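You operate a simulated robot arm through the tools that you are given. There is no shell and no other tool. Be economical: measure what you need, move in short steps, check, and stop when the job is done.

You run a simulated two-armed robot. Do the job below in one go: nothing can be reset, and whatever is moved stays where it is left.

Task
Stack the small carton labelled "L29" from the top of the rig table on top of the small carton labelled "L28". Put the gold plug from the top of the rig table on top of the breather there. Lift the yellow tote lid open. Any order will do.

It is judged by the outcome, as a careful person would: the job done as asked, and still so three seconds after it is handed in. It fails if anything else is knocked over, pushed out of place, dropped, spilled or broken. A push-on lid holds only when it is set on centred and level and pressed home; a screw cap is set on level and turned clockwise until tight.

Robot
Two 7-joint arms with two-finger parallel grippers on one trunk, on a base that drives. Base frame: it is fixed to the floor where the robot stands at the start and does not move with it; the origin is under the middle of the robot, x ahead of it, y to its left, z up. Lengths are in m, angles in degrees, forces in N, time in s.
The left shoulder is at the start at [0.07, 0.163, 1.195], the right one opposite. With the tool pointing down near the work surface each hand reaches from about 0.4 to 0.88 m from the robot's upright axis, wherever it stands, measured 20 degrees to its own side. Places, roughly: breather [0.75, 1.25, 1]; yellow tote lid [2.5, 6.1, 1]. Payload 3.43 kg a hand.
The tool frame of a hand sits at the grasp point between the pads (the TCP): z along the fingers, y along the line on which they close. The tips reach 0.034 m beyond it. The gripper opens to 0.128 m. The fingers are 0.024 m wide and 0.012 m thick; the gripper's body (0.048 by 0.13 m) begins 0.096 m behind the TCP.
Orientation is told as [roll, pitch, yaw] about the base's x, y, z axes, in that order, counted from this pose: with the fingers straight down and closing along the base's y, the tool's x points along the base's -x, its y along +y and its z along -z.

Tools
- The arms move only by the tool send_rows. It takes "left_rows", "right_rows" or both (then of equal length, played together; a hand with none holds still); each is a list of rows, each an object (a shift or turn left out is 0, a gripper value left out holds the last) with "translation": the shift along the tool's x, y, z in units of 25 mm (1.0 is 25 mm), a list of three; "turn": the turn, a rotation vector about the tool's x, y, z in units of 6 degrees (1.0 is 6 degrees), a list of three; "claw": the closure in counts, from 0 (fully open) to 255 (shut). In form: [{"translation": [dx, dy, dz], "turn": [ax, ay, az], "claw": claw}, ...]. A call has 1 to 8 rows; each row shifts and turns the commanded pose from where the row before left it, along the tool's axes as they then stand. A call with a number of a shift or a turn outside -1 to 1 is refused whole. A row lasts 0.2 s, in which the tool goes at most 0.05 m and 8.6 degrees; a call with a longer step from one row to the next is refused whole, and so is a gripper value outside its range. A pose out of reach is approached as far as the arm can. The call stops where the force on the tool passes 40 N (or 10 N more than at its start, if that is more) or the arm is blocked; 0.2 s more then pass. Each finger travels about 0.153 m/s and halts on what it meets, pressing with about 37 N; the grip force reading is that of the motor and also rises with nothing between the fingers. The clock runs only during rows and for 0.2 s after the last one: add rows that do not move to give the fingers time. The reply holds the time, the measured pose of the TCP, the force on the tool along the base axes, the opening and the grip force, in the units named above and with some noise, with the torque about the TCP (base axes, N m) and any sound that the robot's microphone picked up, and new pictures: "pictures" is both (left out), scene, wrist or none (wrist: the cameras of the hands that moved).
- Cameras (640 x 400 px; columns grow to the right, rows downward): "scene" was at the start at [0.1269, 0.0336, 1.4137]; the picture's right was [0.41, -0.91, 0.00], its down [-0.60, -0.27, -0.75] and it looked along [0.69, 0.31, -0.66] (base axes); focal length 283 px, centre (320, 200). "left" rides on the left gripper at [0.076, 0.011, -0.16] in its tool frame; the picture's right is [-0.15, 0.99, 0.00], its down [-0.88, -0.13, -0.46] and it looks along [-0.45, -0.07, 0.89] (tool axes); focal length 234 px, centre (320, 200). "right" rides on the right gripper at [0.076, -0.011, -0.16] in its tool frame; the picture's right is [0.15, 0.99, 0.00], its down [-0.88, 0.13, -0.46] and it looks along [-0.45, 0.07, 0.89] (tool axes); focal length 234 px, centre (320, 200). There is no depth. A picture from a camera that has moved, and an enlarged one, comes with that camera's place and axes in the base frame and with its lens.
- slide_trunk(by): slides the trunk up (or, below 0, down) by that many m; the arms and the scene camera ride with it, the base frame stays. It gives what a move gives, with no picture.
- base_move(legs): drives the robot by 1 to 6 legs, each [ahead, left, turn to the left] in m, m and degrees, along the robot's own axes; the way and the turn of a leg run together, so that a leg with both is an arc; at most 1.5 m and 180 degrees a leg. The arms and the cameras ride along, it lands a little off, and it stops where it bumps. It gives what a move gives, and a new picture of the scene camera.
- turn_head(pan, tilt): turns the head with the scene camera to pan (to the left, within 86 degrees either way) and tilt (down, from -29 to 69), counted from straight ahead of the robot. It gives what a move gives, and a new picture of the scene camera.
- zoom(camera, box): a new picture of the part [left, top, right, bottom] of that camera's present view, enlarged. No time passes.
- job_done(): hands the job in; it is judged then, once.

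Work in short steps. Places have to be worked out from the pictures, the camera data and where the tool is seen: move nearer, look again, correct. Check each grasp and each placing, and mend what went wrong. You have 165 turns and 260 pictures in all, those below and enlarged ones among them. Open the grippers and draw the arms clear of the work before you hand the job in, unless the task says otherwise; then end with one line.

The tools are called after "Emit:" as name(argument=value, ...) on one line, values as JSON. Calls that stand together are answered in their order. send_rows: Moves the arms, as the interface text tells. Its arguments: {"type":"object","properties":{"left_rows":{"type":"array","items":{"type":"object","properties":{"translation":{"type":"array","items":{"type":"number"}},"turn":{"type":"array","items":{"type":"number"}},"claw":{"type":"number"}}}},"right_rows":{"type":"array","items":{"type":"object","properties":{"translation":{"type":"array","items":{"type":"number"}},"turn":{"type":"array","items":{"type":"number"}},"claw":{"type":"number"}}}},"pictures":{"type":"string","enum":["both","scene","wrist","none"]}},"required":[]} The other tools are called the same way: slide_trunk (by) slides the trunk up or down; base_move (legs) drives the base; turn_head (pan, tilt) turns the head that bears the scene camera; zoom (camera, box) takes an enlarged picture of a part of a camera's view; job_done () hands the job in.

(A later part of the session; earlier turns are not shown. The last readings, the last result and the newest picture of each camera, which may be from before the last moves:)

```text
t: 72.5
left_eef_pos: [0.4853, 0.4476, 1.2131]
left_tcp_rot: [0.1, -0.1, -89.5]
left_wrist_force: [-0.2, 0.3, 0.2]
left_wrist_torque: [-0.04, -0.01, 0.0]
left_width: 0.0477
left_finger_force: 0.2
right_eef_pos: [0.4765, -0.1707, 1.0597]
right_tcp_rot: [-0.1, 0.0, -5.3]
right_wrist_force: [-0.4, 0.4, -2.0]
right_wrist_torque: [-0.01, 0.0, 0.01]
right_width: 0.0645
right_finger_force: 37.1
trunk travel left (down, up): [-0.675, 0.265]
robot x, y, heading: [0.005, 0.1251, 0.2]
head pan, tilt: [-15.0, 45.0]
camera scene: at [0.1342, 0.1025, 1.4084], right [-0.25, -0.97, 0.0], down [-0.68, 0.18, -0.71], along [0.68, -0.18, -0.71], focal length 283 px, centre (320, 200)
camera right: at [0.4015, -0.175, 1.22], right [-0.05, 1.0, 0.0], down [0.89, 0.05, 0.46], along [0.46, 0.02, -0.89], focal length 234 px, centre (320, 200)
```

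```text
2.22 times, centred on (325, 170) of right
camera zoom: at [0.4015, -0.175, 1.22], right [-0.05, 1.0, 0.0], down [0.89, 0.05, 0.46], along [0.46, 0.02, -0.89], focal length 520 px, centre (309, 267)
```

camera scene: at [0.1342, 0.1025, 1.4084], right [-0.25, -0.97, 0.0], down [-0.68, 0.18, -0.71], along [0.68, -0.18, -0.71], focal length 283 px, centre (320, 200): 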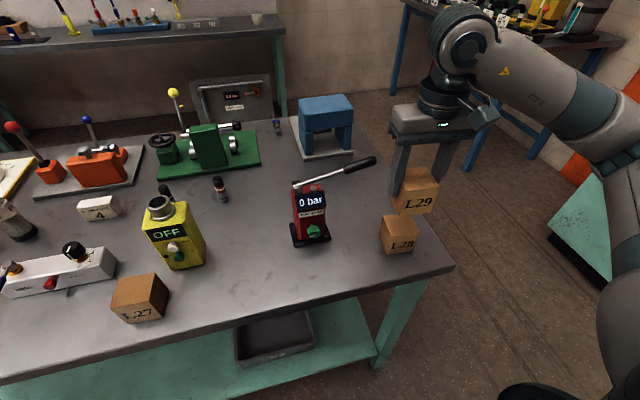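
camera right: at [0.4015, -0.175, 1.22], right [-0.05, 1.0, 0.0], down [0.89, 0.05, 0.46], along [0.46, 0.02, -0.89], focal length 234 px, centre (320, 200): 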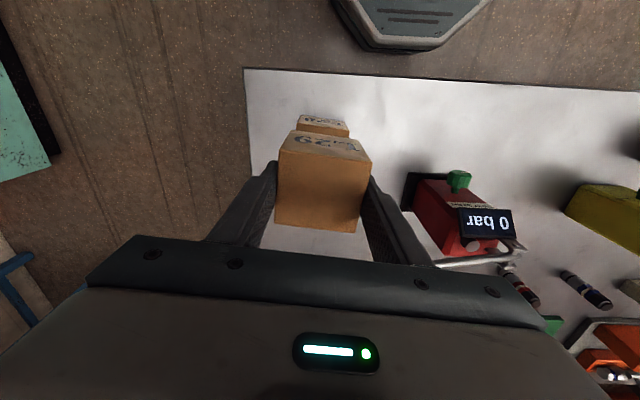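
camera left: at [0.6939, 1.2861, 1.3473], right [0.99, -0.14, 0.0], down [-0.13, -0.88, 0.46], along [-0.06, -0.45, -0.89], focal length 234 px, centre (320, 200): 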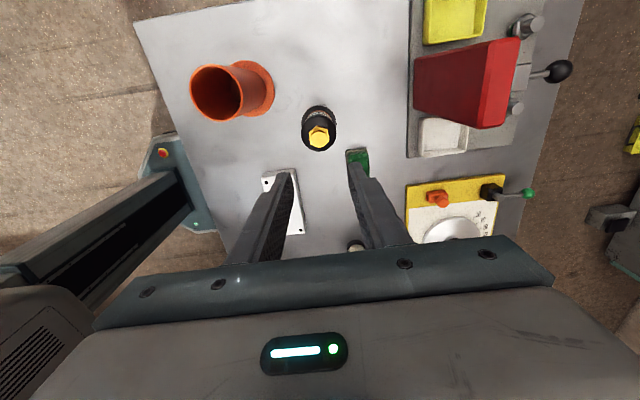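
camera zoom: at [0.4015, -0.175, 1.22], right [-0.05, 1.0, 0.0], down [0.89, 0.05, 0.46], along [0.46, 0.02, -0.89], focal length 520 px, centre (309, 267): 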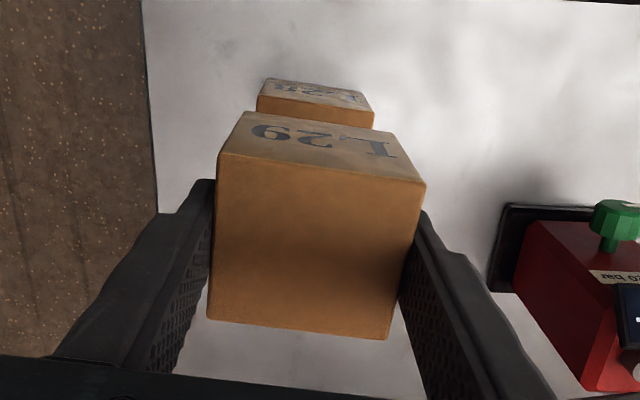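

L29 is about 5 mm short in x relative to L28; correct this and descend to just above contact.

Emit:
send_rows(right_rows=[{"translation": [-0.22, 0, 0]}, {"translation": [0, 0, 0.6]}, {"translation": [0, 0, 0.6]}, {"translation": [0, 0, 0.6]}, {"translation": [0, 0, 0.5]}, {}], pictures="none")

Emit:
zoom(camera="scene", box=[340, 160, 460, 270])

Emit:
zoom(camera="right", box=[250, 80, 400, 260])

```text
t: 74.0
left_eef_pos: [0.4858, 0.4484, 1.2125]
left_tcp_rot: [0.0, -0.1, -89.5]
left_wrist_force: [-1.1, 0.1, 0.7]
left_wrist_torque: [-0.04, 0.03, 0.0]
left_width: 0.0475
left_finger_force: 0.0
right_eef_pos: [0.4839, -0.1706, 1.0014]
right_tcp_rot: [-0.1, 0.0, -5.4]
right_wrist_force: [0.1, 0.3, -1.8]
right_wrist_torque: [-0.01, 0.01, -0.01]
right_width: 0.0648
right_finger_force: 37.2
trunk travel left (down, up): [-0.675, 0.265]
robot x, y, heading: [0.0058, 0.1242, 0.2]
head pan, tilt: [-15.0, 45.0]
```

```text
3.64 times, centred on (400, 215) of scene
camera zoom: at [0.1345, 0.1023, 1.4084], right [-0.25, -0.97, 0.0], down [-0.68, 0.18, -0.71], along [0.68, -0.18, -0.71], focal length 1030 px, centre (29, 146)
```

zoom: 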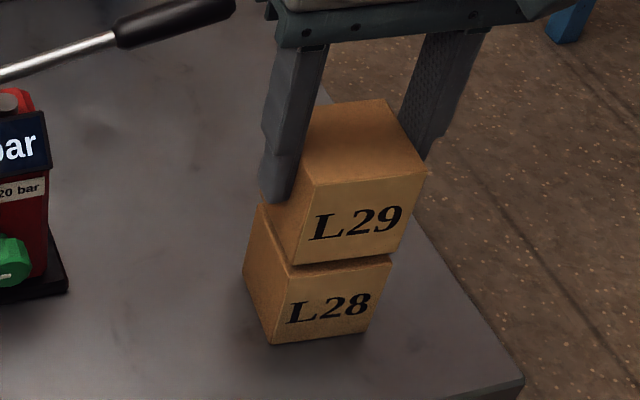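

```text
2.22 times, centred on (325, 170) of right
camera zoom: at [0.4075, -0.1752, 1.1613], right [-0.05, 1.0, 0.0], down [0.89, 0.05, 0.46], along [0.45, 0.02, -0.89], focal length 520 px, centre (309, 267)
```

zoom: 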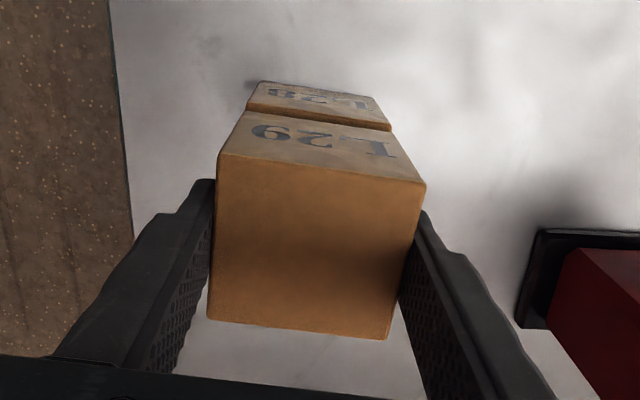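

Aligned within ~2 mm. Lower gently to contact.

Emit:
send_rows(right_rows=[{"translation": [0, 0, 0.2]}, {"translation": [0, 0, 0.15]}, {"translation": [0, 0, 0.12]}, {}], pictures="none")

Emit:
zoom(camera="scene", box=[340, 160, 460, 270])

```text
t: 75.0
left_eef_pos: [0.4835, 0.4489, 1.2138]
left_tcp_rot: [0.1, -0.2, -89.6]
left_wrist_force: [0.7, -0.1, -0.1]
left_wrist_torque: [0.02, -0.02, 0.01]
left_width: 0.0477
left_finger_force: 0.1
right_eef_pos: [0.4826, -0.1717, 0.992]
right_tcp_rot: [0.0, -0.5, -5.4]
right_wrist_force: [3.0, -4.0, 33.8]
right_wrist_torque: [-0.24, 0.67, 0.12]
right_width: 0.0647
right_finger_force: 37.1
trunk travel left (down, up): [-0.675, 0.265]
robot x, y, heading: [0.0034, 0.1259, 0.6]
head pan, tilt: [-15.0, 45.0]
```

```text
3.64 times, centred on (400, 215) of scene
camera zoom: at [0.1319, 0.1035, 1.4091], right [-0.25, -0.97, 0.0], down [-0.68, 0.18, -0.71], along [0.69, -0.18, -0.71], focal length 1030 px, centre (29, 146)
```

zoom: 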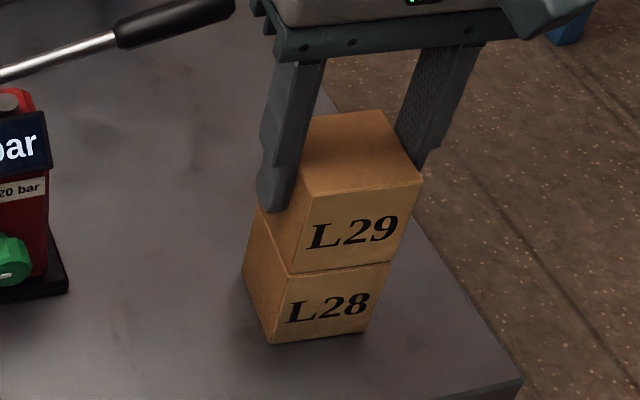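

Contact, neatly aligned. Ease off and open.

Emit:
send_rows(right_rows=[{"translation": [0, 0, -0.12]}, {}, {"claw": 110}, {"claw": 66}, {}], pictures="none")

Emit:
send_rows(right_rows=[{"translation": [0, 0, -0.5]}, {"translation": [0, 0, -1]}, {"translation": [0, 0, -1]}, {"translation": [0, 0, -1]}, {"translation": [0, 0, -1]}, {"translation": [0, 0, -1]}, {"translation": [0, 0, -1]}, {"translation": [0, 0, -1]}])

Emit:
zoom(camera="scene", box=[340, 160, 460, 270])

```text
t: 76.2
left_eef_pos: [0.4868, 0.4478, 1.2125]
left_tcp_rot: [0.0, 0.0, -89.4]
left_wrist_force: [-0.7, -0.1, 0.4]
left_wrist_torque: [-0.03, 0.0, -0.03]
left_width: 0.0479
left_finger_force: 0.0
right_eef_pos: [0.4845, -0.1718, 0.9921]
right_tcp_rot: [0.0, 0.1, -5.3]
right_wrist_force: [0.0, 0.4, 0.6]
right_wrist_torque: [0.01, -0.03, 0.02]
right_width: 0.0949
right_finger_force: 0.0
trunk travel left (down, up): [-0.675, 0.265]
robot x, y, heading: [0.0068, 0.1221, 0.4]
head pan, tilt: [-15.0, 45.0]
```

```text
t: 78.0
left_eef_pos: [0.4855, 0.4489, 1.212]
left_tcp_rot: [0.2, 0.0, -89.4]
left_wrist_force: [0.0, -0.4, 0.0]
left_wrist_torque: [-0.03, -0.02, 0.02]
left_width: 0.0475
left_finger_force: 0.0
right_eef_pos: [0.4835, -0.1717, 1.1808]
right_tcp_rot: [0.0, -0.1, -5.5]
right_wrist_force: [-0.2, 0.0, -0.8]
right_wrist_torque: [-0.04, -0.01, -0.05]
right_width: 0.0947
right_finger_force: 0.1
trunk travel left (down, up): [-0.675, 0.265]
robot x, y, heading: [0.0036, 0.1266, 0.1]
head pan, tilt: [-15.0, 45.0]
camera scene: at [0.1336, 0.1028, 1.4084], right [-0.25, -0.97, 0.0], down [-0.68, 0.18, -0.71], along [0.68, -0.18, -0.71], focal length 283 px, centre (320, 200)
camera right: at [0.4077, -0.1759, 1.3416], right [-0.05, 1.0, 0.0], down [0.89, 0.05, 0.46], along [0.46, 0.02, -0.89], focal length 234 px, centre (320, 200)
```

scene: 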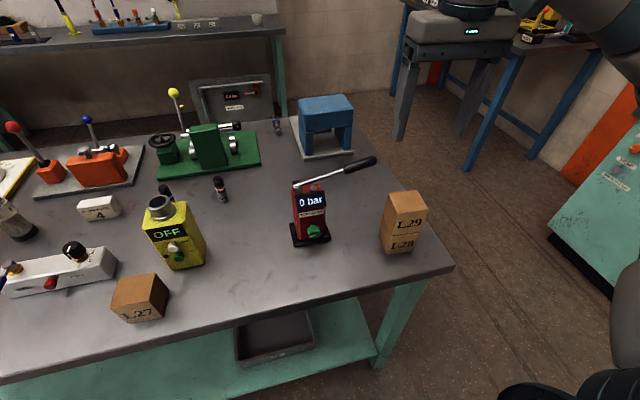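
right: 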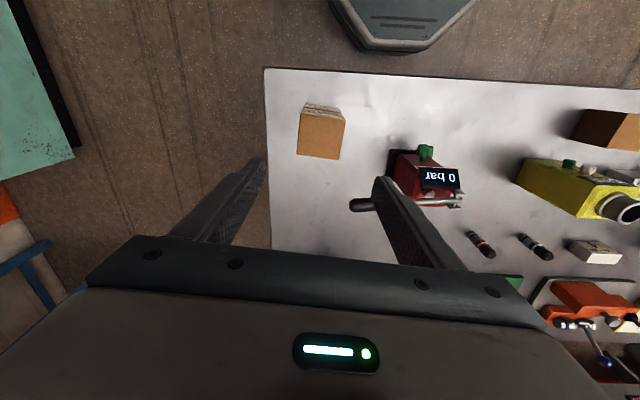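

```text
3.64 times, centred on (400, 215) of scene
camera zoom: at [0.1336, 0.1028, 1.4084], right [-0.25, -0.97, 0.0], down [-0.68, 0.18, -0.71], along [0.68, -0.18, -0.71], focal length 1030 px, centre (29, 146)
```

zoom: 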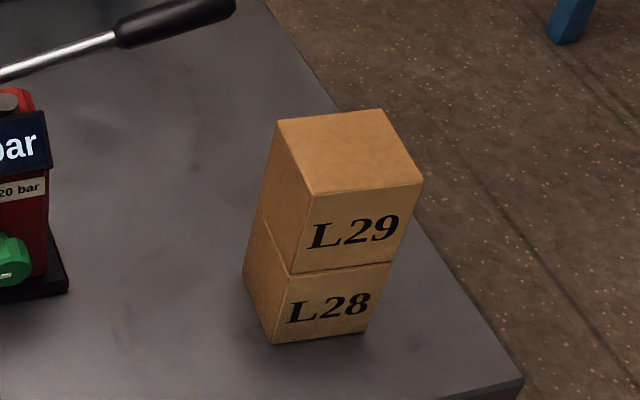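

Stack is done. Now look around for the way to the yellow tote at (2.5, 6.1).

Emit:
base_move(legs=[[-0.35, 0, 0]])

Emit:
turn_head(pan=80, tilt=12)

Emit:
turn_head(pan=45, tilt=12)

```text
t: 80.2
left_eef_pos: [0.1359, 0.4481, 1.2123]
left_tcp_rot: [0.0, -0.1, -89.4]
left_wrist_force: [-0.8, -0.1, -0.5]
left_wrist_torque: [0.03, 0.0, -0.01]
left_width: 0.0477
left_finger_force: 0.1
right_eef_pos: [0.1381, -0.1738, 1.1802]
right_tcp_rot: [-0.1, 0.1, -5.1]
right_wrist_force: [-0.7, 0.6, 0.4]
right_wrist_torque: [0.03, 0.04, -0.02]
right_width: 0.0948
right_finger_force: 0.1
trunk travel left (down, up): [-0.675, 0.265]
robot x, y, heading: [-0.3413, 0.1223, 0.9]
head pan, tilt: [-15.0, 45.0]
camera scene: at [-0.2141, 0.0997, 1.4083], right [-0.25, -0.97, 0.0], down [-0.69, 0.17, -0.71], along [0.68, -0.17, -0.71], focal length 283 px, centre (320, 200)
```

scene: 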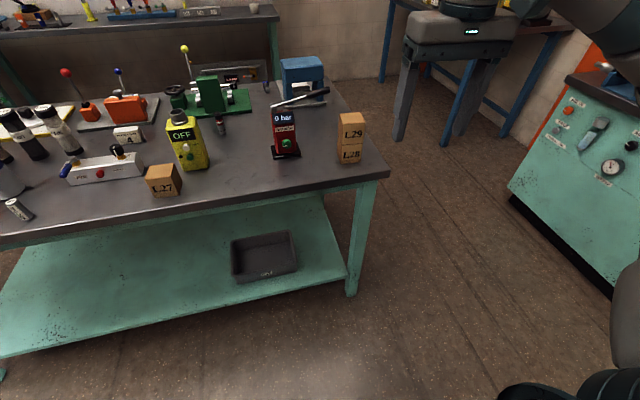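

```text
t: 81.9
left_eef_pos: [0.1357, 0.4476, 1.2116]
left_tcp_rot: [0.0, -0.1, -89.3]
left_wrist_force: [-0.4, -0.2, 0.0]
left_wrist_torque: [-0.03, 0.02, 0.01]
left_width: 0.0478
left_finger_force: 0.0
right_eef_pos: [0.1371, -0.1735, 1.1801]
right_tcp_rot: [0.0, 0.0, -5.1]
right_wrist_force: [0.8, -0.7, -0.9]
right_wrist_torque: [0.0, 0.01, -0.01]
right_width: 0.0947
right_finger_force: 0.1
trunk travel left (down, up): [-0.675, 0.265]
robot x, y, heading: [-0.3437, 0.1206, 0.8]
head pan, tilt: [80.0, 12.0]
camera scene: at [-0.2783, 0.2117, 1.4601], right [0.99, -0.16, 0.0], down [-0.03, -0.21, -0.98], along [0.16, 0.97, -0.21], focal length 283 px, centre (320, 200)
```

scene: 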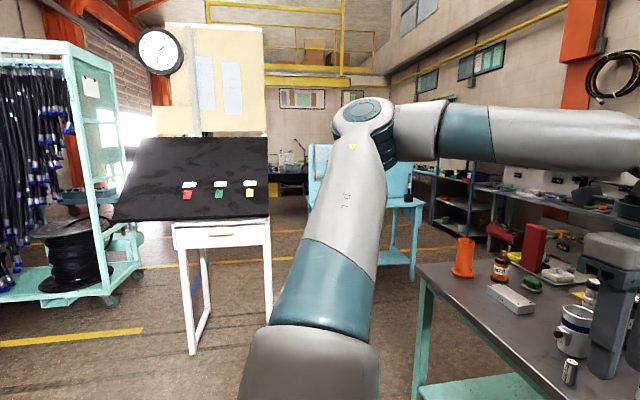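

```text
t: 82.9
left_eef_pos: [0.1349, 0.4471, 1.2121]
left_tcp_rot: [0.0, 0.0, -89.3]
left_wrist_force: [-0.5, -0.5, 0.2]
left_wrist_torque: [0.03, 0.01, 0.0]
left_width: 0.0479
left_finger_force: 0.1
right_eef_pos: [0.1362, -0.1739, 1.1807]
right_tcp_rot: [0.0, 0.1, -5.1]
right_wrist_force: [0.5, 0.5, 0.1]
right_wrist_torque: [-0.01, -0.01, 0.01]
right_width: 0.0947
right_finger_force: 0.0
trunk travel left (down, up): [-0.675, 0.265]
robot x, y, heading: [-0.3426, 0.118, 0.5]
head pan, tilt: [45.0, 12.0]
camera scene: at [-0.2283, 0.1865, 1.4601], right [0.72, -0.7, 0.0], down [-0.15, -0.15, -0.98], along [0.68, 0.7, -0.21], focal length 283 px, centre (320, 200)
```

scene: 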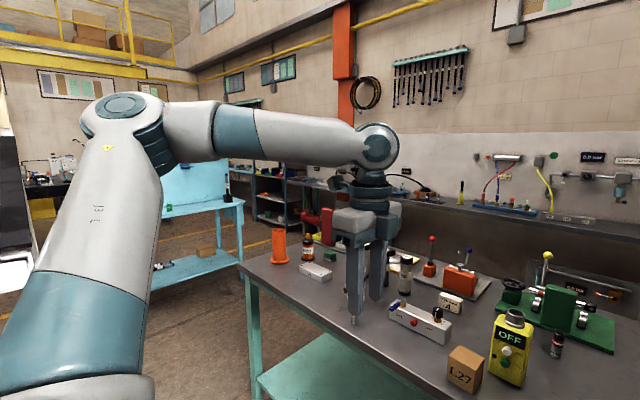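

I raise the trunk for clearance and strafe left along the table, then look again.

Emit:
slide_trunk(by=0.2)

Emit:
base_move(legs=[[0, 1.0, 0]])

Emit:
turn_head(pan=60, tilt=25)

Emit:
turn_head(pan=20, tilt=20)

```text
t: 85.1
left_eef_pos: [0.1352, 0.447, 1.4123]
left_tcp_rot: [0.1, -0.2, -89.3]
left_wrist_force: [-0.1, 0.2, -0.3]
left_wrist_torque: [0.0, 0.0, 0.02]
left_width: 0.0476
left_finger_force: 0.0
right_eef_pos: [0.1366, -0.1731, 1.3803]
right_tcp_rot: [0.0, 0.0, -5.1]
right_wrist_force: [-0.2, 0.2, 0.0]
right_wrist_torque: [0.02, 0.03, 0.01]
right_width: 0.0947
right_finger_force: 0.0
trunk travel left (down, up): [-0.875, 0.065]
robot x, y, heading: [-0.3452, 0.1213, 0.6]
head pan, tilt: [45.0, 12.0]
```

```text
t: 90.4
left_eef_pos: [0.1492, 1.4484, 1.4115]
left_tcp_rot: [0.1, 0.0, -91.1]
left_wrist_force: [-0.6, -0.2, 0.6]
left_wrist_torque: [0.01, 0.01, 0.01]
left_width: 0.0478
left_finger_force: 0.1
right_eef_pos: [0.1327, 0.826, 1.3807]
right_tcp_rot: [0.0, -0.1, -7.0]
right_wrist_force: [0.8, -0.3, 0.0]
right_wrist_torque: [0.01, -0.03, 0.01]
right_width: 0.0947
right_finger_force: 0.0
trunk travel left (down, up): [-0.875, 0.065]
robot x, y, heading: [-0.3404, 1.1411, -1.1]
head pan, tilt: [45.0, 12.0]
camera scene: at [-0.2221, 1.1973, 1.6601], right [0.69, -0.72, 0.0], down [-0.15, -0.14, -0.98], along [0.71, 0.68, -0.21], focal length 283 px, centre (320, 200)
```

scene: 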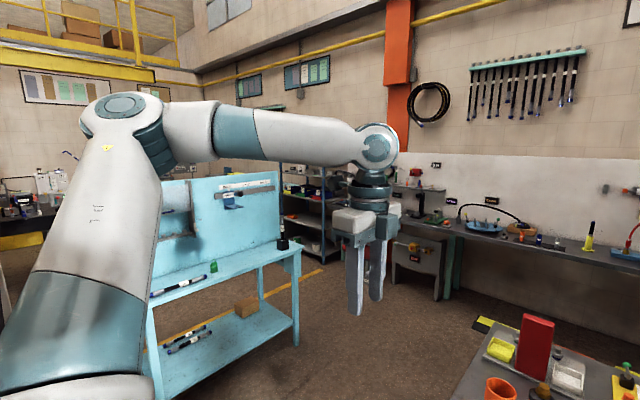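

```text
t: 91.1
left_eef_pos: [0.1493, 1.4478, 1.4122]
left_tcp_rot: [0.0, -0.1, -91.2]
left_wrist_force: [-0.1, 0.4, 0.3]
left_wrist_torque: [-0.02, 0.04, 0.02]
left_width: 0.0476
left_finger_force: 0.1
right_eef_pos: [0.1325, 0.8269, 1.381]
right_tcp_rot: [-0.1, 0.0, -7.0]
right_wrist_force: [-0.8, -0.3, -0.6]
right_wrist_torque: [0.0, 0.03, 0.01]
right_width: 0.0948
right_finger_force: 0.1
trunk travel left (down, up): [-0.875, 0.065]
robot x, y, heading: [-0.3406, 1.1367, -0.9]
head pan, tilt: [60.0, 25.0]
camera scene: at [-0.2415, 1.2129, 1.639], right [0.86, -0.52, 0.0], down [-0.22, -0.36, -0.91], along [0.47, 0.78, -0.42], focal length 283 px, centre (320, 200)
```

scene: 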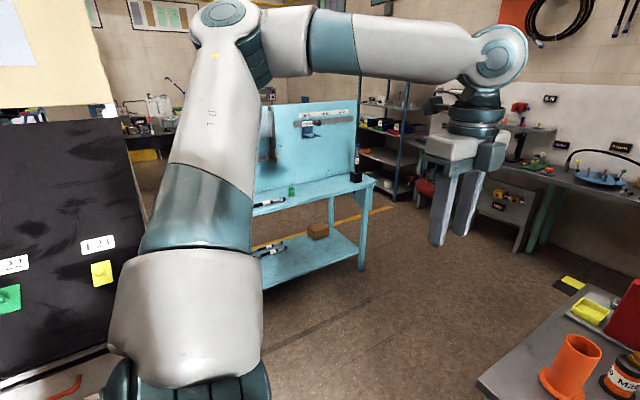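

```text
t: 92.2
left_eef_pos: [0.1501, 1.4476, 1.4115]
left_tcp_rot: [0.0, -0.1, -91.2]
left_wrist_force: [-0.5, 0.1, 0.1]
left_wrist_torque: [0.0, 0.0, 0.01]
left_width: 0.0477
left_finger_force: 0.0
right_eef_pos: [0.1308, 0.8265, 1.3811]
right_tcp_rot: [0.0, 0.0, -7.0]
right_wrist_force: [0.0, 0.6, 0.3]
right_wrist_torque: [-0.01, -0.02, -0.03]
right_width: 0.095
right_finger_force: 0.0
trunk travel left (down, up): [-0.875, 0.065]
robot x, y, heading: [-0.3374, 1.1389, -1.2]
head pan, tilt: [20.0, 20.0]
camera scene: at [-0.2012, 1.1638, 1.647], right [0.32, -0.95, 0.0], down [-0.32, -0.11, -0.94], along [0.89, 0.3, -0.34], focal length 283 px, centre (320, 200)
```

scene: 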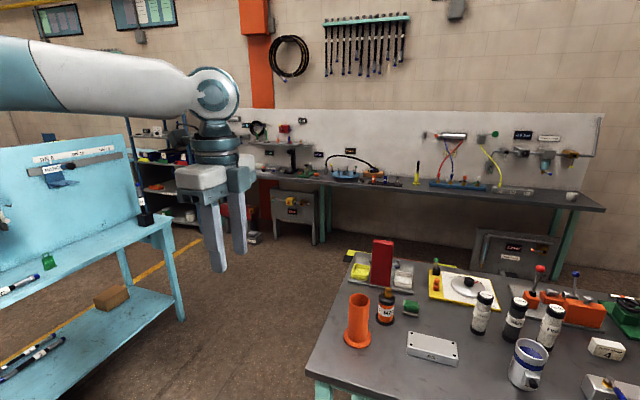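

Corridor: between the rig table corner (0.4, 1.4) and the white table (-0.34, 2.2), then left of the wall bench. I turn left 45° and go through diagonally.

Emit:
base_move(legs=[[0, 0, 46], [1.1, 0.03, 0]])

Emit:
turn_head(pan=-10, tilt=20)

```text
t: 99.8
left_eef_pos: [0.5432, 2.4727, 1.4127]
left_tcp_rot: [0.1, -0.1, -46.4]
left_wrist_force: [0.5, 1.0, 0.1]
left_wrist_torque: [-0.02, 0.0, -0.01]
left_width: 0.0478
left_finger_force: 0.1
right_eef_pos: [0.9669, 2.0198, 1.3806]
right_tcp_rot: [0.0, 0.0, 37.7]
right_wrist_force: [0.0, 0.0, -0.1]
right_wrist_torque: [0.02, 0.0, -0.01]
right_width: 0.0947
right_finger_force: 0.0
trunk travel left (down, up): [-0.875, 0.065]
robot x, y, heading: [0.4138, 1.9116, 43.5]
head pan, tilt: [20.0, 20.0]
camera scene: at [0.4928, 2.0251, 1.6472], right [0.9, -0.45, 0.0], down [-0.15, -0.31, -0.94], along [0.42, 0.84, -0.34], focal length 283 px, centre (320, 200)
```

scene: 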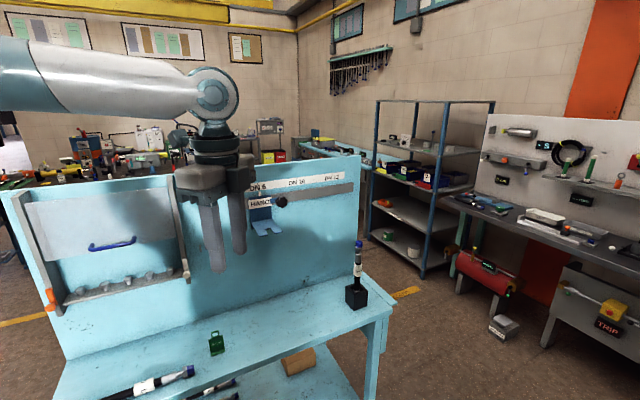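

```text
t: 100.8
left_eef_pos: [0.5426, 2.4754, 1.4129]
left_tcp_rot: [0.0, -0.1, -46.4]
left_wrist_force: [1.0, -0.2, -1.2]
left_wrist_torque: [0.0, -0.01, -0.02]
left_width: 0.0476
left_finger_force: 0.1
right_eef_pos: [0.9677, 2.0209, 1.3805]
right_tcp_rot: [0.0, -0.1, 37.8]
right_wrist_force: [0.3, -0.4, 0.2]
right_wrist_torque: [-0.01, 0.03, 0.04]
right_width: 0.0949
right_finger_force: 0.1
trunk travel left (down, up): [-0.875, 0.065]
robot x, y, heading: [0.416, 1.9093, 43.8]
head pan, tilt: [-10.0, 20.0]
camera scene: at [0.5297, 1.9941, 1.647], right [0.55, -0.83, 0.0], down [-0.28, -0.19, -0.94], along [0.78, 0.52, -0.34], focal length 283 px, centre (320, 200)
```

scene: 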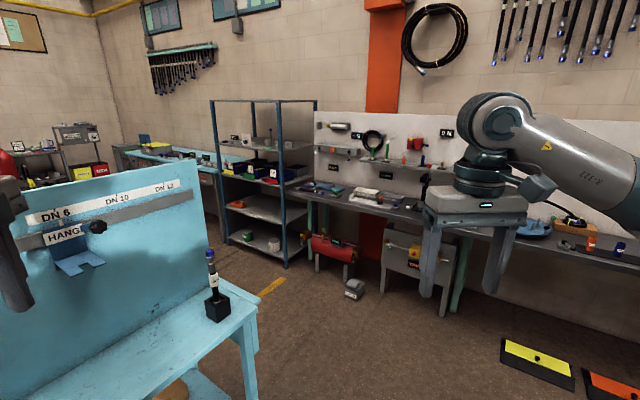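

I turn back to face +x and go forward to x≈1.85, then turn left to face +y.

Emit:
base_move(legs=[[0, 0, -44], [1.4, 0, 0]])

Emit:
base_move(legs=[[0, 0, 90]])

Emit:
turn_head(pan=0, tilt=15)

```text
t: 109.8
left_eef_pos: [2.2951, 2.1952, 1.411]
left_tcp_rot: [0.1, -0.1, -91.2]
left_wrist_force: [0.0, -0.6, -1.2]
left_wrist_torque: [0.03, 0.0, -0.02]
left_width: 0.0477
left_finger_force: 0.0
right_eef_pos: [2.274, 1.5733, 1.3811]
right_tcp_rot: [0.0, 0.0, -7.1]
right_wrist_force: [0.5, 0.1, 0.7]
right_wrist_torque: [0.0, 0.02, 0.0]
right_width: 0.0946
right_finger_force: 0.0
trunk travel left (down, up): [-0.875, 0.065]
robot x, y, heading: [1.8048, 1.8865, -1.2]
head pan, tilt: [-10.0, 20.0]
camera scene: at [1.9475, 1.8638, 1.6471], right [-0.2, -0.98, 0.0], down [-0.34, 0.07, -0.94], along [0.92, -0.18, -0.34], focal length 283 px, centre (320, 200)
```

scene: 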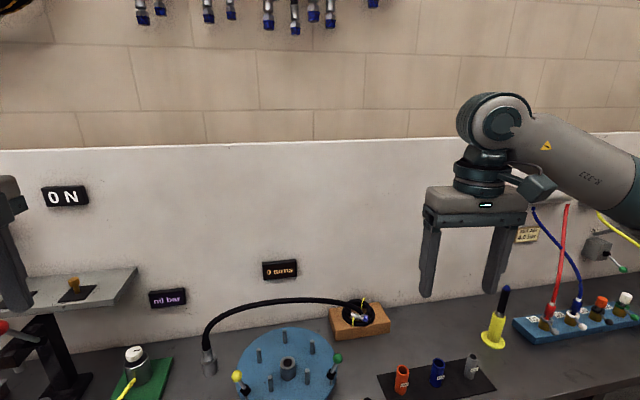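

```text
t: 114.0
left_eef_pos: [1.5036, 2.3793, 1.4112]
left_tcp_rot: [0.0, 0.0, -2.0]
left_wrist_force: [-0.2, -0.1, -0.1]
left_wrist_torque: [0.0, 0.01, 0.0]
left_width: 0.0478
left_finger_force: 0.1
right_eef_pos: [2.1242, 2.3502, 1.3809]
right_tcp_rot: [0.0, 0.1, 82.0]
right_wrist_force: [-0.8, 1.3, 0.0]
right_wrist_torque: [-0.02, -0.03, -0.01]
right_width: 0.0948
right_finger_force: 0.1
trunk travel left (down, up): [-0.875, 0.065]
robot x, y, heading: [1.8065, 1.8844, 88.1]
head pan, tilt: [-10.0, 20.0]
camera scene: at [1.8284, 2.0244, 1.647], right [0.98, -0.21, 0.0], down [-0.07, -0.33, -0.94], along [0.2, 0.92, -0.34], focal length 283 px, centre (320, 200)
```

scene: 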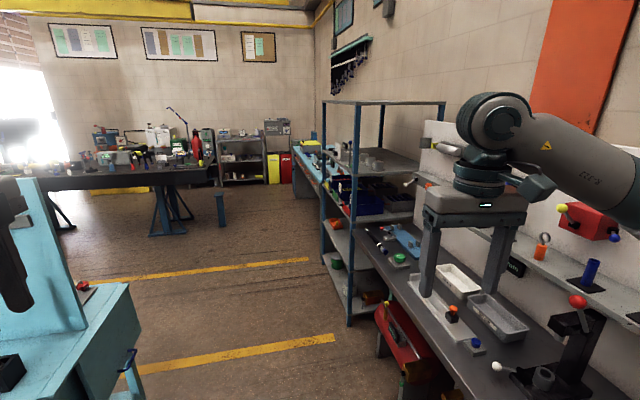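

```text
t: 114.7
left_eef_pos: [1.5041, 2.3782, 1.4125]
left_tcp_rot: [0.0, -0.1, -2.1]
left_wrist_force: [1.0, 0.4, 0.7]
left_wrist_torque: [-0.01, 0.03, 0.0]
left_width: 0.0478
left_finger_force: 0.1
right_eef_pos: [2.1227, 2.3498, 1.3796]
right_tcp_rot: [-0.1, 0.0, 82.0]
right_wrist_force: [-0.2, -0.3, -0.2]
right_wrist_torque: [0.01, 0.0, -0.01]
right_width: 0.0946
right_finger_force: 0.2
trunk travel left (down, up): [-0.875, 0.065]
robot x, y, heading: [1.8049, 1.8828, 88.0]
head pan, tilt: [0.0, 15.0]
camera scene: at [1.8119, 2.0267, 1.6552], right [1.0, -0.04, 0.0], down [-0.01, -0.26, -0.97], along [0.04, 0.97, -0.26], focal length 283 px, centre (320, 200)
```

scene: 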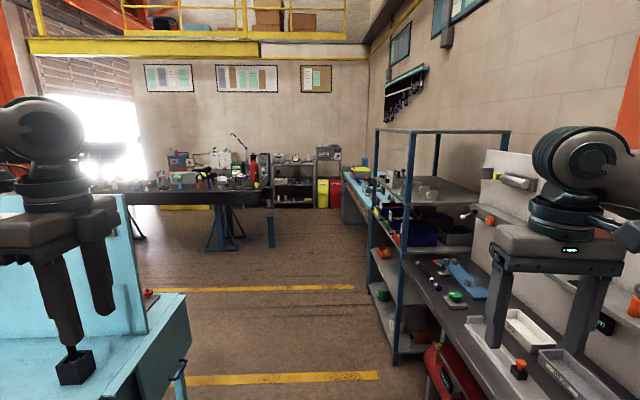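

Clear corridor centred on the robot. Zoom to spot the yellow tote, then drive ahead.

Emit:
zoom(camera="scene", box=[260, 130, 420, 240])

Emit:
base_move(legs=[[0, 0, 2], [1.5, 0, 0]])

```text
3.64 times, centred on (340, 185) of scene
camera zoom: at [1.8119, 2.0267, 1.6552], right [1.0, -0.04, 0.0], down [-0.01, -0.26, -0.97], along [0.04, 0.97, -0.26], focal length 1030 px, centre (247, 254)
```

zoom: 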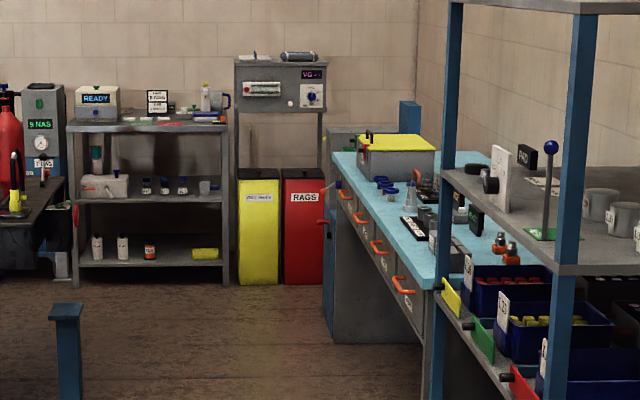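

```text
t: 121.7
left_eef_pos: [1.5223, 3.7751, 1.4154]
left_tcp_rot: [1.0, -1.0, -4.0]
left_wrist_force: [0.7, 1.4, -0.2]
left_wrist_torque: [-0.08, 0.02, 0.01]
left_width: 0.0476
left_finger_force: 0.1
right_eef_pos: [2.1422, 3.7251, 1.3899]
right_tcp_rot: [-1.1, -0.8, 80.2]
right_wrist_force: [0.5, -0.4, -0.7]
right_wrist_torque: [-0.02, -0.02, -0.03]
right_width: 0.0946
right_finger_force: 0.1
trunk travel left (down, up): [-0.875, 0.065]
robot x, y, heading: [1.8325, 3.2934, 85.9]
head pan, tilt: [0.0, 15.0]
stopped in leg 2: the robot was blocked; the commanded pose is now the measured one
camera scene: at [1.8144, 3.4101, 1.6581], right [1.0, -0.07, 0.02], down [0.0, -0.24, -0.97], along [0.07, 0.97, -0.24], focal length 283 px, centre (320, 200)
```

scene: 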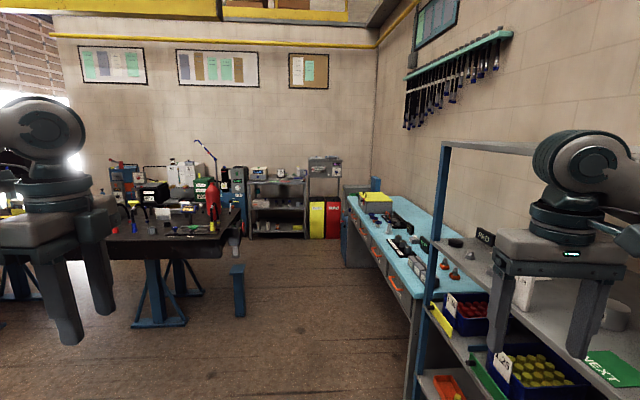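

Blocked by something; look to both sides before moving.

Emit:
turn_head(pan=-75, tilt=35)

Emit:
turn_head(pan=75, tilt=35)

```text
t: 123.2
left_eef_pos: [1.5225, 3.7729, 1.4163]
left_tcp_rot: [1.3, -1.0, -3.8]
left_wrist_force: [-0.7, -0.4, -0.2]
left_wrist_torque: [0.01, 0.01, 0.0]
left_width: 0.0476
left_finger_force: 0.0
right_eef_pos: [2.1418, 3.7239, 1.3901]
right_tcp_rot: [-1.0, -0.8, 80.2]
right_wrist_force: [0.0, 0.1, -0.1]
right_wrist_torque: [-0.01, -0.03, -0.03]
right_width: 0.0947
right_finger_force: 0.2
trunk travel left (down, up): [-0.875, 0.065]
robot x, y, heading: [1.8315, 3.291, 86.0]
head pan, tilt: [-75.0, 35.0]
camera scene: at [1.8959, 3.3318, 1.6257], right [0.19, -0.98, -0.02], down [-0.55, -0.1, -0.83], along [0.81, 0.17, -0.56], focal length 283 px, centre (320, 200)
```

scene: 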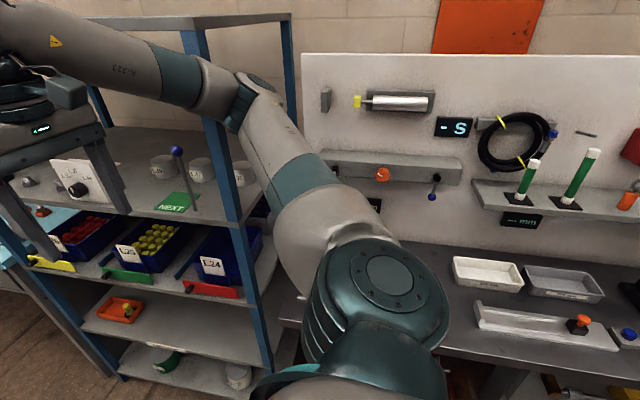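

```text
t: 125.5
left_eef_pos: [1.523, 3.7734, 1.4166]
left_tcp_rot: [1.2, -0.9, -3.9]
left_wrist_force: [0.2, -0.8, -0.2]
left_wrist_torque: [-0.05, 0.01, -0.03]
left_width: 0.0476
left_finger_force: 0.0
right_eef_pos: [2.1427, 3.7248, 1.3896]
right_tcp_rot: [-1.0, -0.8, 80.3]
right_wrist_force: [-1.1, 0.2, 0.0]
right_wrist_torque: [0.05, 0.01, -0.01]
right_width: 0.0943
right_finger_force: 0.1
trunk travel left (down, up): [-0.875, 0.065]
robot x, y, heading: [1.8329, 3.2978, 86.0]
head pan, tilt: [75.0, 35.0]
camera scene: at [1.7262, 3.3434, 1.623], right [0.32, 0.95, 0.02], down [0.56, -0.17, -0.81], along [-0.77, 0.28, -0.58], focal length 283 px, centre (320, 200)
```

scene: 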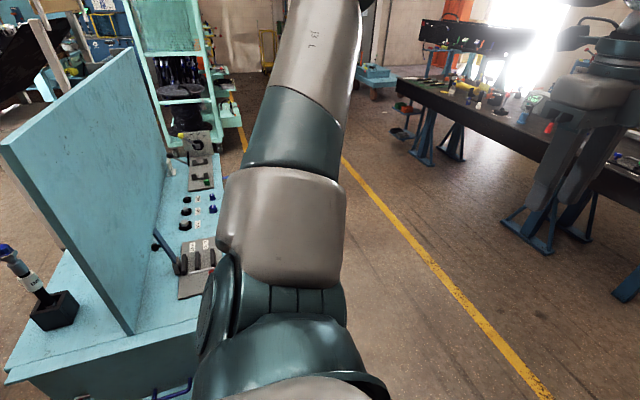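

The right elbow met the shelf post. Back off a little, shift left 0.2 (the left side is clear ahead of the backboard).

Emit:
base_move(legs=[[-0.08, 0, 0]])

Emit:
base_move(legs=[[0, 0.22, 0]])

Emit:
turn_head(pan=-60, tilt=25)

```text
t: 126.6
left_eef_pos: [1.5335, 3.7262, 1.4079]
left_tcp_rot: [-0.5, -0.2, -3.4]
left_wrist_force: [-0.5, 0.5, 0.1]
left_wrist_torque: [-0.09, -0.03, 0.02]
left_width: 0.0476
left_finger_force: 0.1
right_eef_pos: [2.153, 3.6802, 1.3723]
right_tcp_rot: [-0.4, 1.0, 80.8]
right_wrist_force: [-0.1, 1.7, -0.5]
right_wrist_torque: [-0.13, -0.03, 0.03]
right_width: 0.0949
right_finger_force: 0.1
trunk travel left (down, up): [-0.875, 0.065]
robot x, y, heading: [1.8259, 3.2128, 86.8]
head pan, tilt: [75.0, 35.0]
camera scene: at [1.7436, 3.3036, 1.6222], right [0.32, 0.95, -0.01], down [0.54, -0.19, -0.82], along [-0.78, 0.26, -0.58], focal length 283 px, centre (320, 200)
```

scene: 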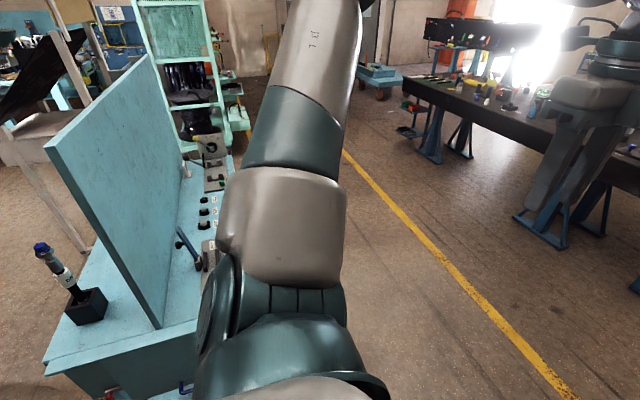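

```text
t: 128.3
left_eef_pos: [1.3182, 3.729, 1.413]
left_tcp_rot: [0.2, 0.1, -3.2]
left_wrist_force: [1.3, -0.6, -0.3]
left_wrist_torque: [0.03, 0.04, 0.0]
left_width: 0.0477
left_finger_force: 0.2
right_eef_pos: [1.9377, 3.6828, 1.3749]
right_tcp_rot: [-0.1, 0.5, 80.9]
right_wrist_force: [0.1, 0.9, -0.6]
right_wrist_torque: [0.0, 0.02, 0.03]
right_width: 0.0946
right_finger_force: 0.1
trunk travel left (down, up): [-0.875, 0.065]
robot x, y, heading: [1.6062, 3.2284, 86.6]
head pan, tilt: [75.0, 35.0]
camera scene: at [1.5296, 3.3035, 1.6235], right [0.31, 0.95, 0.0], down [0.54, -0.18, -0.82], along [-0.78, 0.26, -0.57], focal length 283 px, centre (320, 200)
```

scene: 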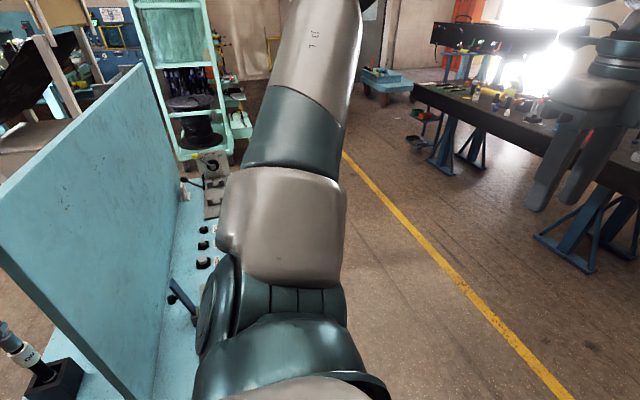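

```text
t: 130.5
left_eef_pos: [1.3127, 3.7283, 1.4115]
left_tcp_rot: [0.0, -0.1, -3.3]
left_wrist_force: [-0.6, 0.8, 0.2]
left_wrist_torque: [-0.01, -0.03, -0.01]
left_width: 0.0474
left_finger_force: 0.1
right_eef_pos: [1.9328, 3.6853, 1.376]
right_tcp_rot: [-0.4, 0.6, 80.9]
right_wrist_force: [-0.2, 0.2, -0.3]
right_wrist_torque: [0.0, -0.01, -0.02]
right_width: 0.0945
right_finger_force: 0.2
trunk travel left (down, up): [-0.875, 0.065]
robot x, y, heading: [1.6067, 3.226, 86.8]
head pan, tilt: [-60.0, 25.0]
camera scene: at [1.6905, 3.3182, 1.639], right [0.45, -0.89, 0.0], down [-0.38, -0.19, -0.91], along [0.81, 0.41, -0.42], focal length 283 px, centre (320, 200)
```

scene: 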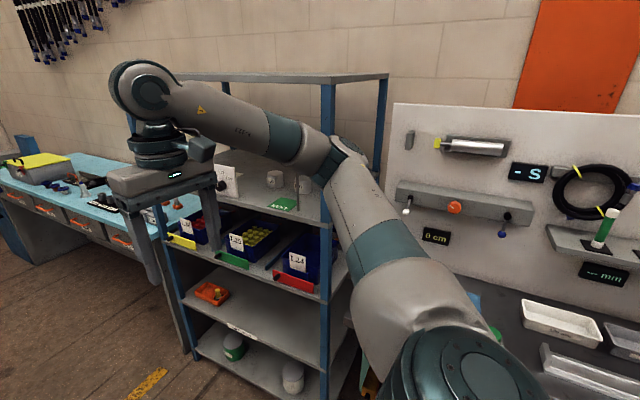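

Clear now. Straighten heading and drive ahead.

Emit:
base_move(legs=[[0, 0, 3], [1.45, 0, 0]])

Emit:
turn_head(pan=-40, tilt=30)

```text
t: 138.1
left_eef_pos: [1.3475, 5.1692, 1.4121]
left_tcp_rot: [0.1, 0.0, -2.7]
left_wrist_force: [1.1, 0.2, -0.2]
left_wrist_torque: [-0.01, 0.0, 0.0]
left_width: 0.0478
left_finger_force: 0.1
right_eef_pos: [1.9661, 5.1331, 1.3757]
right_tcp_rot: [-0.3, 0.5, 81.5]
right_wrist_force: [0.4, -0.3, 1.0]
right_wrist_torque: [0.0, -0.03, -0.01]
right_width: 0.0947
right_finger_force: 0.0
trunk travel left (down, up): [-0.875, 0.065]
robot x, y, heading: [1.6441, 4.6721, 87.2]
head pan, tilt: [-60.0, 25.0]
camera scene: at [1.7281, 4.7635, 1.639], right [0.46, -0.89, 0.0], down [-0.38, -0.19, -0.91], along [0.81, 0.42, -0.42], focal length 283 px, centre (320, 200)
```

scene: 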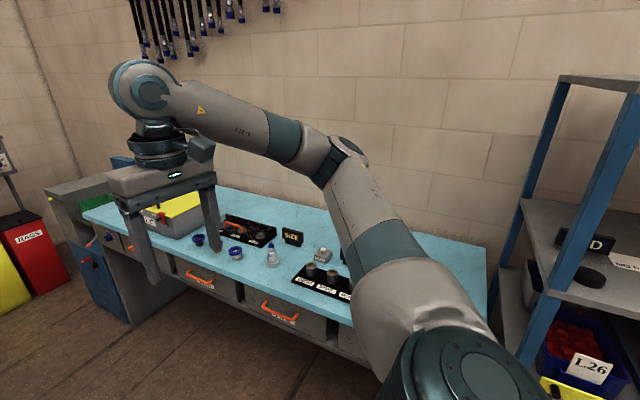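

```text
t: 138.9
left_eef_pos: [1.3463, 5.1706, 1.4116]
left_tcp_rot: [-0.1, 0.0, -2.7]
left_wrist_force: [0.4, -0.3, -0.1]
left_wrist_torque: [0.03, 0.03, -0.02]
left_width: 0.0476
left_finger_force: 0.1
right_eef_pos: [1.9657, 5.1333, 1.3761]
right_tcp_rot: [-0.3, 0.6, 81.5]
right_wrist_force: [-0.4, -0.9, 1.0]
right_wrist_torque: [0.0, 0.0, 0.01]
right_width: 0.0947
right_finger_force: 0.0
trunk travel left (down, up): [-0.875, 0.065]
robot x, y, heading: [1.6434, 4.672, 87.2]
head pan, tilt: [-40.0, 30.0]
camera scene: at [1.7077, 4.7888, 1.631], right [0.73, -0.68, 0.0], down [-0.34, -0.37, -0.87], along [0.59, 0.64, -0.5], focal length 283 px, centre (320, 200)
```

scene: 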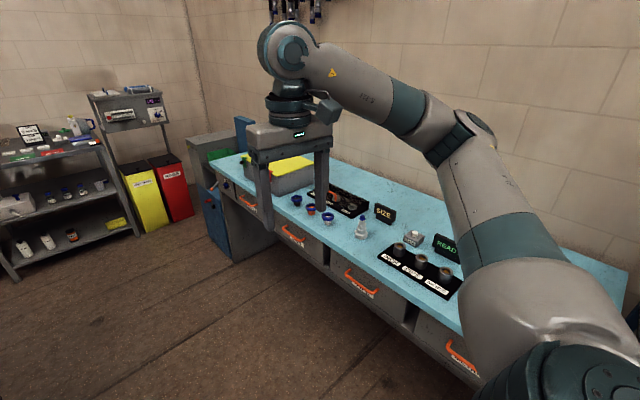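

Tote at about (2.5, 6.0). Drive ahead to y≈5.5, turn to face the counter.

Emit:
base_move(legs=[[0.85, 0, 0], [0, 0, -87]])

Emit:
turn_head(pan=30, tilt=30)

```text
t: 147.1
left_eef_pos: [2.1709, 5.8233, 1.412]
left_tcp_rot: [0.0, -0.1, -91.0]
left_wrist_force: [-0.1, -1.0, -0.4]
left_wrist_torque: [-0.03, -0.01, -0.05]
left_width: 0.0476
left_finger_force: 0.0
right_eef_pos: [2.1509, 5.2, 1.3756]
right_tcp_rot: [-0.3, 0.5, -6.8]
right_wrist_force: [-0.6, -0.5, -0.1]
right_wrist_torque: [0.02, -0.01, 0.0]
right_width: 0.0947
right_finger_force: 0.0
trunk travel left (down, up): [-0.875, 0.065]
robot x, y, heading: [1.6803, 5.5074, -1.0]
head pan, tilt: [-40.0, 30.0]
camera scene: at [1.8002, 5.4481, 1.631], right [-0.66, -0.75, 0.0], down [-0.38, 0.33, -0.87], along [0.65, -0.57, -0.5], focal length 283 px, centre (320, 200)
```

scene: 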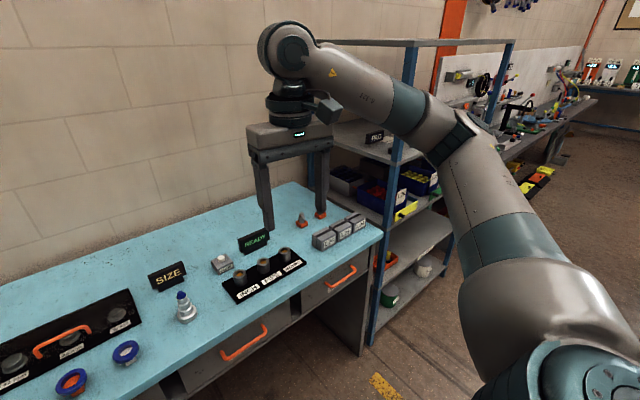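

```text
t: 148.5
left_eef_pos: [2.1694, 5.8219, 1.4121]
left_tcp_rot: [0.0, -0.1, -91.1]
left_wrist_force: [-0.3, 0.4, -0.2]
left_wrist_torque: [0.01, 0.05, 0.02]
left_width: 0.0479
left_finger_force: 0.0
right_eef_pos: [2.1518, 5.2009, 1.3762]
right_tcp_rot: [-0.3, 0.4, -6.8]
right_wrist_force: [-0.8, 0.1, -0.2]
right_wrist_torque: [0.01, -0.01, -0.01]
right_width: 0.0952
right_finger_force: 0.0
trunk travel left (down, up): [-0.875, 0.065]
robot x, y, heading: [1.6808, 5.5097, -1.0]
head pan, tilt: [30.0, 30.0]
camera scene: at [1.8111, 5.5508, 1.631], right [0.48, -0.88, 0.0], down [-0.44, -0.24, -0.87], along [0.76, 0.42, -0.5], focal length 283 px, centre (320, 200)
```

scene: 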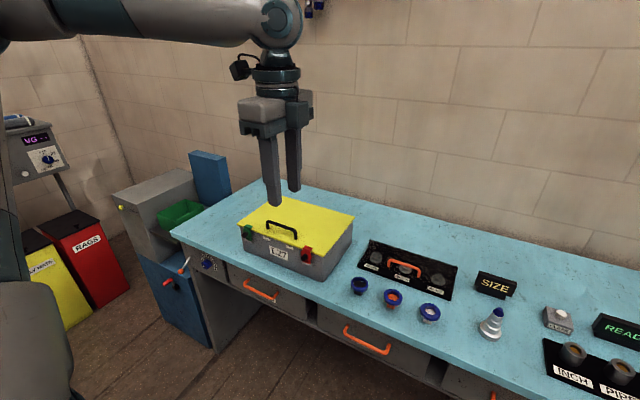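

Emit:
zoom(camera="scene", box=[220, 190, 370, 290])

```text
4.00 times, centred on (295, 240) of scene
camera zoom: at [1.8111, 5.5508, 1.631], right [0.48, -0.88, 0.0], down [-0.44, -0.24, -0.87], along [0.76, 0.42, -0.5], focal length 1133 px, centre (420, 40)
```

zoom: 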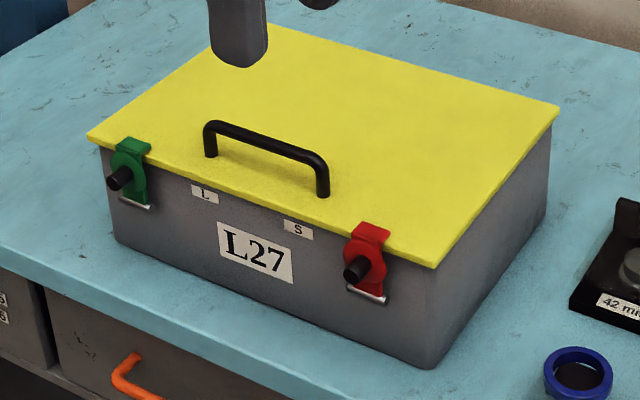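

The lid has a black bar handle near its front edge and two coloured latches in front. Move nearer, with the left hand above.

Emit:
base_move(legs=[[0.2, 0.3, 1]])

Emit:
turn_head(pan=20, tilt=45)

Emit:
zoom(camera="left", box=[0, 0, 640, 400])

```text
t: 150.9
left_eef_pos: [2.3672, 6.1275, 1.414]
left_tcp_rot: [0.0, 0.0, -90.2]
left_wrist_force: [-0.1, -0.4, -0.8]
left_wrist_torque: [0.0, -0.03, -0.03]
left_width: 0.0478
left_finger_force: 0.0
right_eef_pos: [2.3593, 5.5066, 1.3754]
right_tcp_rot: [-0.2, 0.5, -5.9]
right_wrist_force: [0.1, 0.2, 0.2]
right_wrist_torque: [0.02, -0.02, -0.03]
right_width: 0.0948
right_finger_force: 0.1
trunk travel left (down, up): [-0.875, 0.065]
robot x, y, heading: [1.8857, 5.8098, -0.1]
head pan, tilt: [30.0, 30.0]
camera scene: at [2.0133, 5.851, 1.6312], right [0.5, -0.87, 0.0], down [-0.43, -0.25, -0.87], along [0.75, 0.43, -0.5], focal length 283 px, centre (320, 200)
```

scene: 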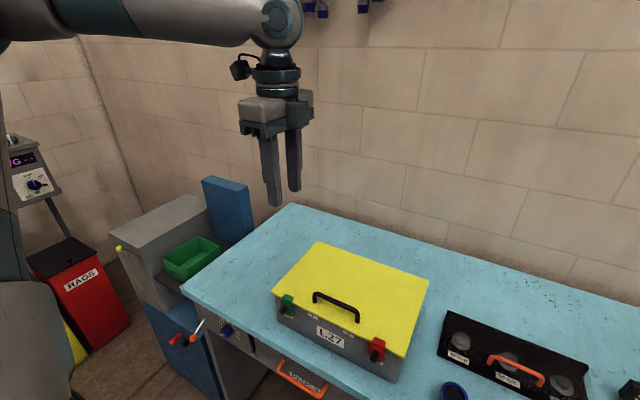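

```text
t: 151.6
left_eef_pos: [2.369, 6.1298, 1.4122]
left_tcp_rot: [0.0, 0.0, -90.1]
left_wrist_force: [0.0, 0.0, 0.7]
left_wrist_torque: [0.04, 0.02, -0.03]
left_width: 0.0478
left_finger_force: 0.0
right_eef_pos: [2.3612, 5.5088, 1.3752]
right_tcp_rot: [-0.2, 0.5, -6.0]
right_wrist_force: [0.2, 1.1, -0.1]
right_wrist_torque: [0.0, 0.01, 0.01]
right_width: 0.0948
right_finger_force: 0.1
trunk travel left (down, up): [-0.875, 0.065]
robot x, y, heading: [1.8812, 5.8118, -0.2]
head pan, tilt: [20.0, 45.0]
camera scene: at [2.0134, 5.8366, 1.6084], right [0.34, -0.94, 0.0], down [-0.66, -0.24, -0.71], along [0.66, 0.24, -0.71], focal length 283 px, centre (320, 200)
```

scene: 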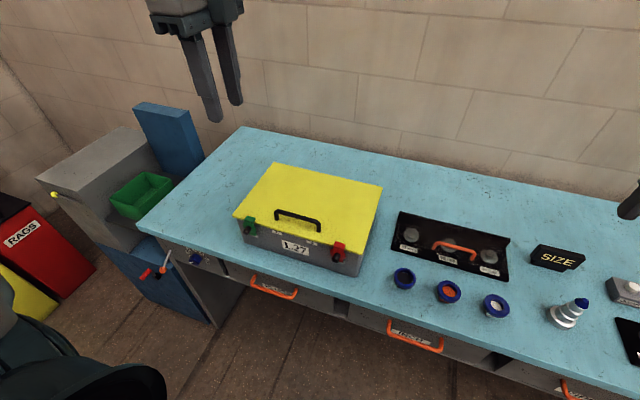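

```text
1.00 times, centred on (320, 200) of left (not enlarged: the box is as wide or as high as the picture)
camera zoom: at [2.3803, 6.2062, 1.5708], right [0.99, -0.15, 0.0], down [-0.13, -0.88, 0.46], along [-0.07, -0.45, -0.89], focal length 234 px, centre (320, 200)
```

zoom: 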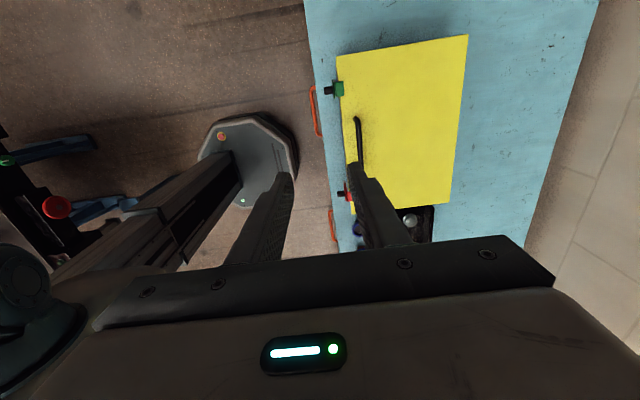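

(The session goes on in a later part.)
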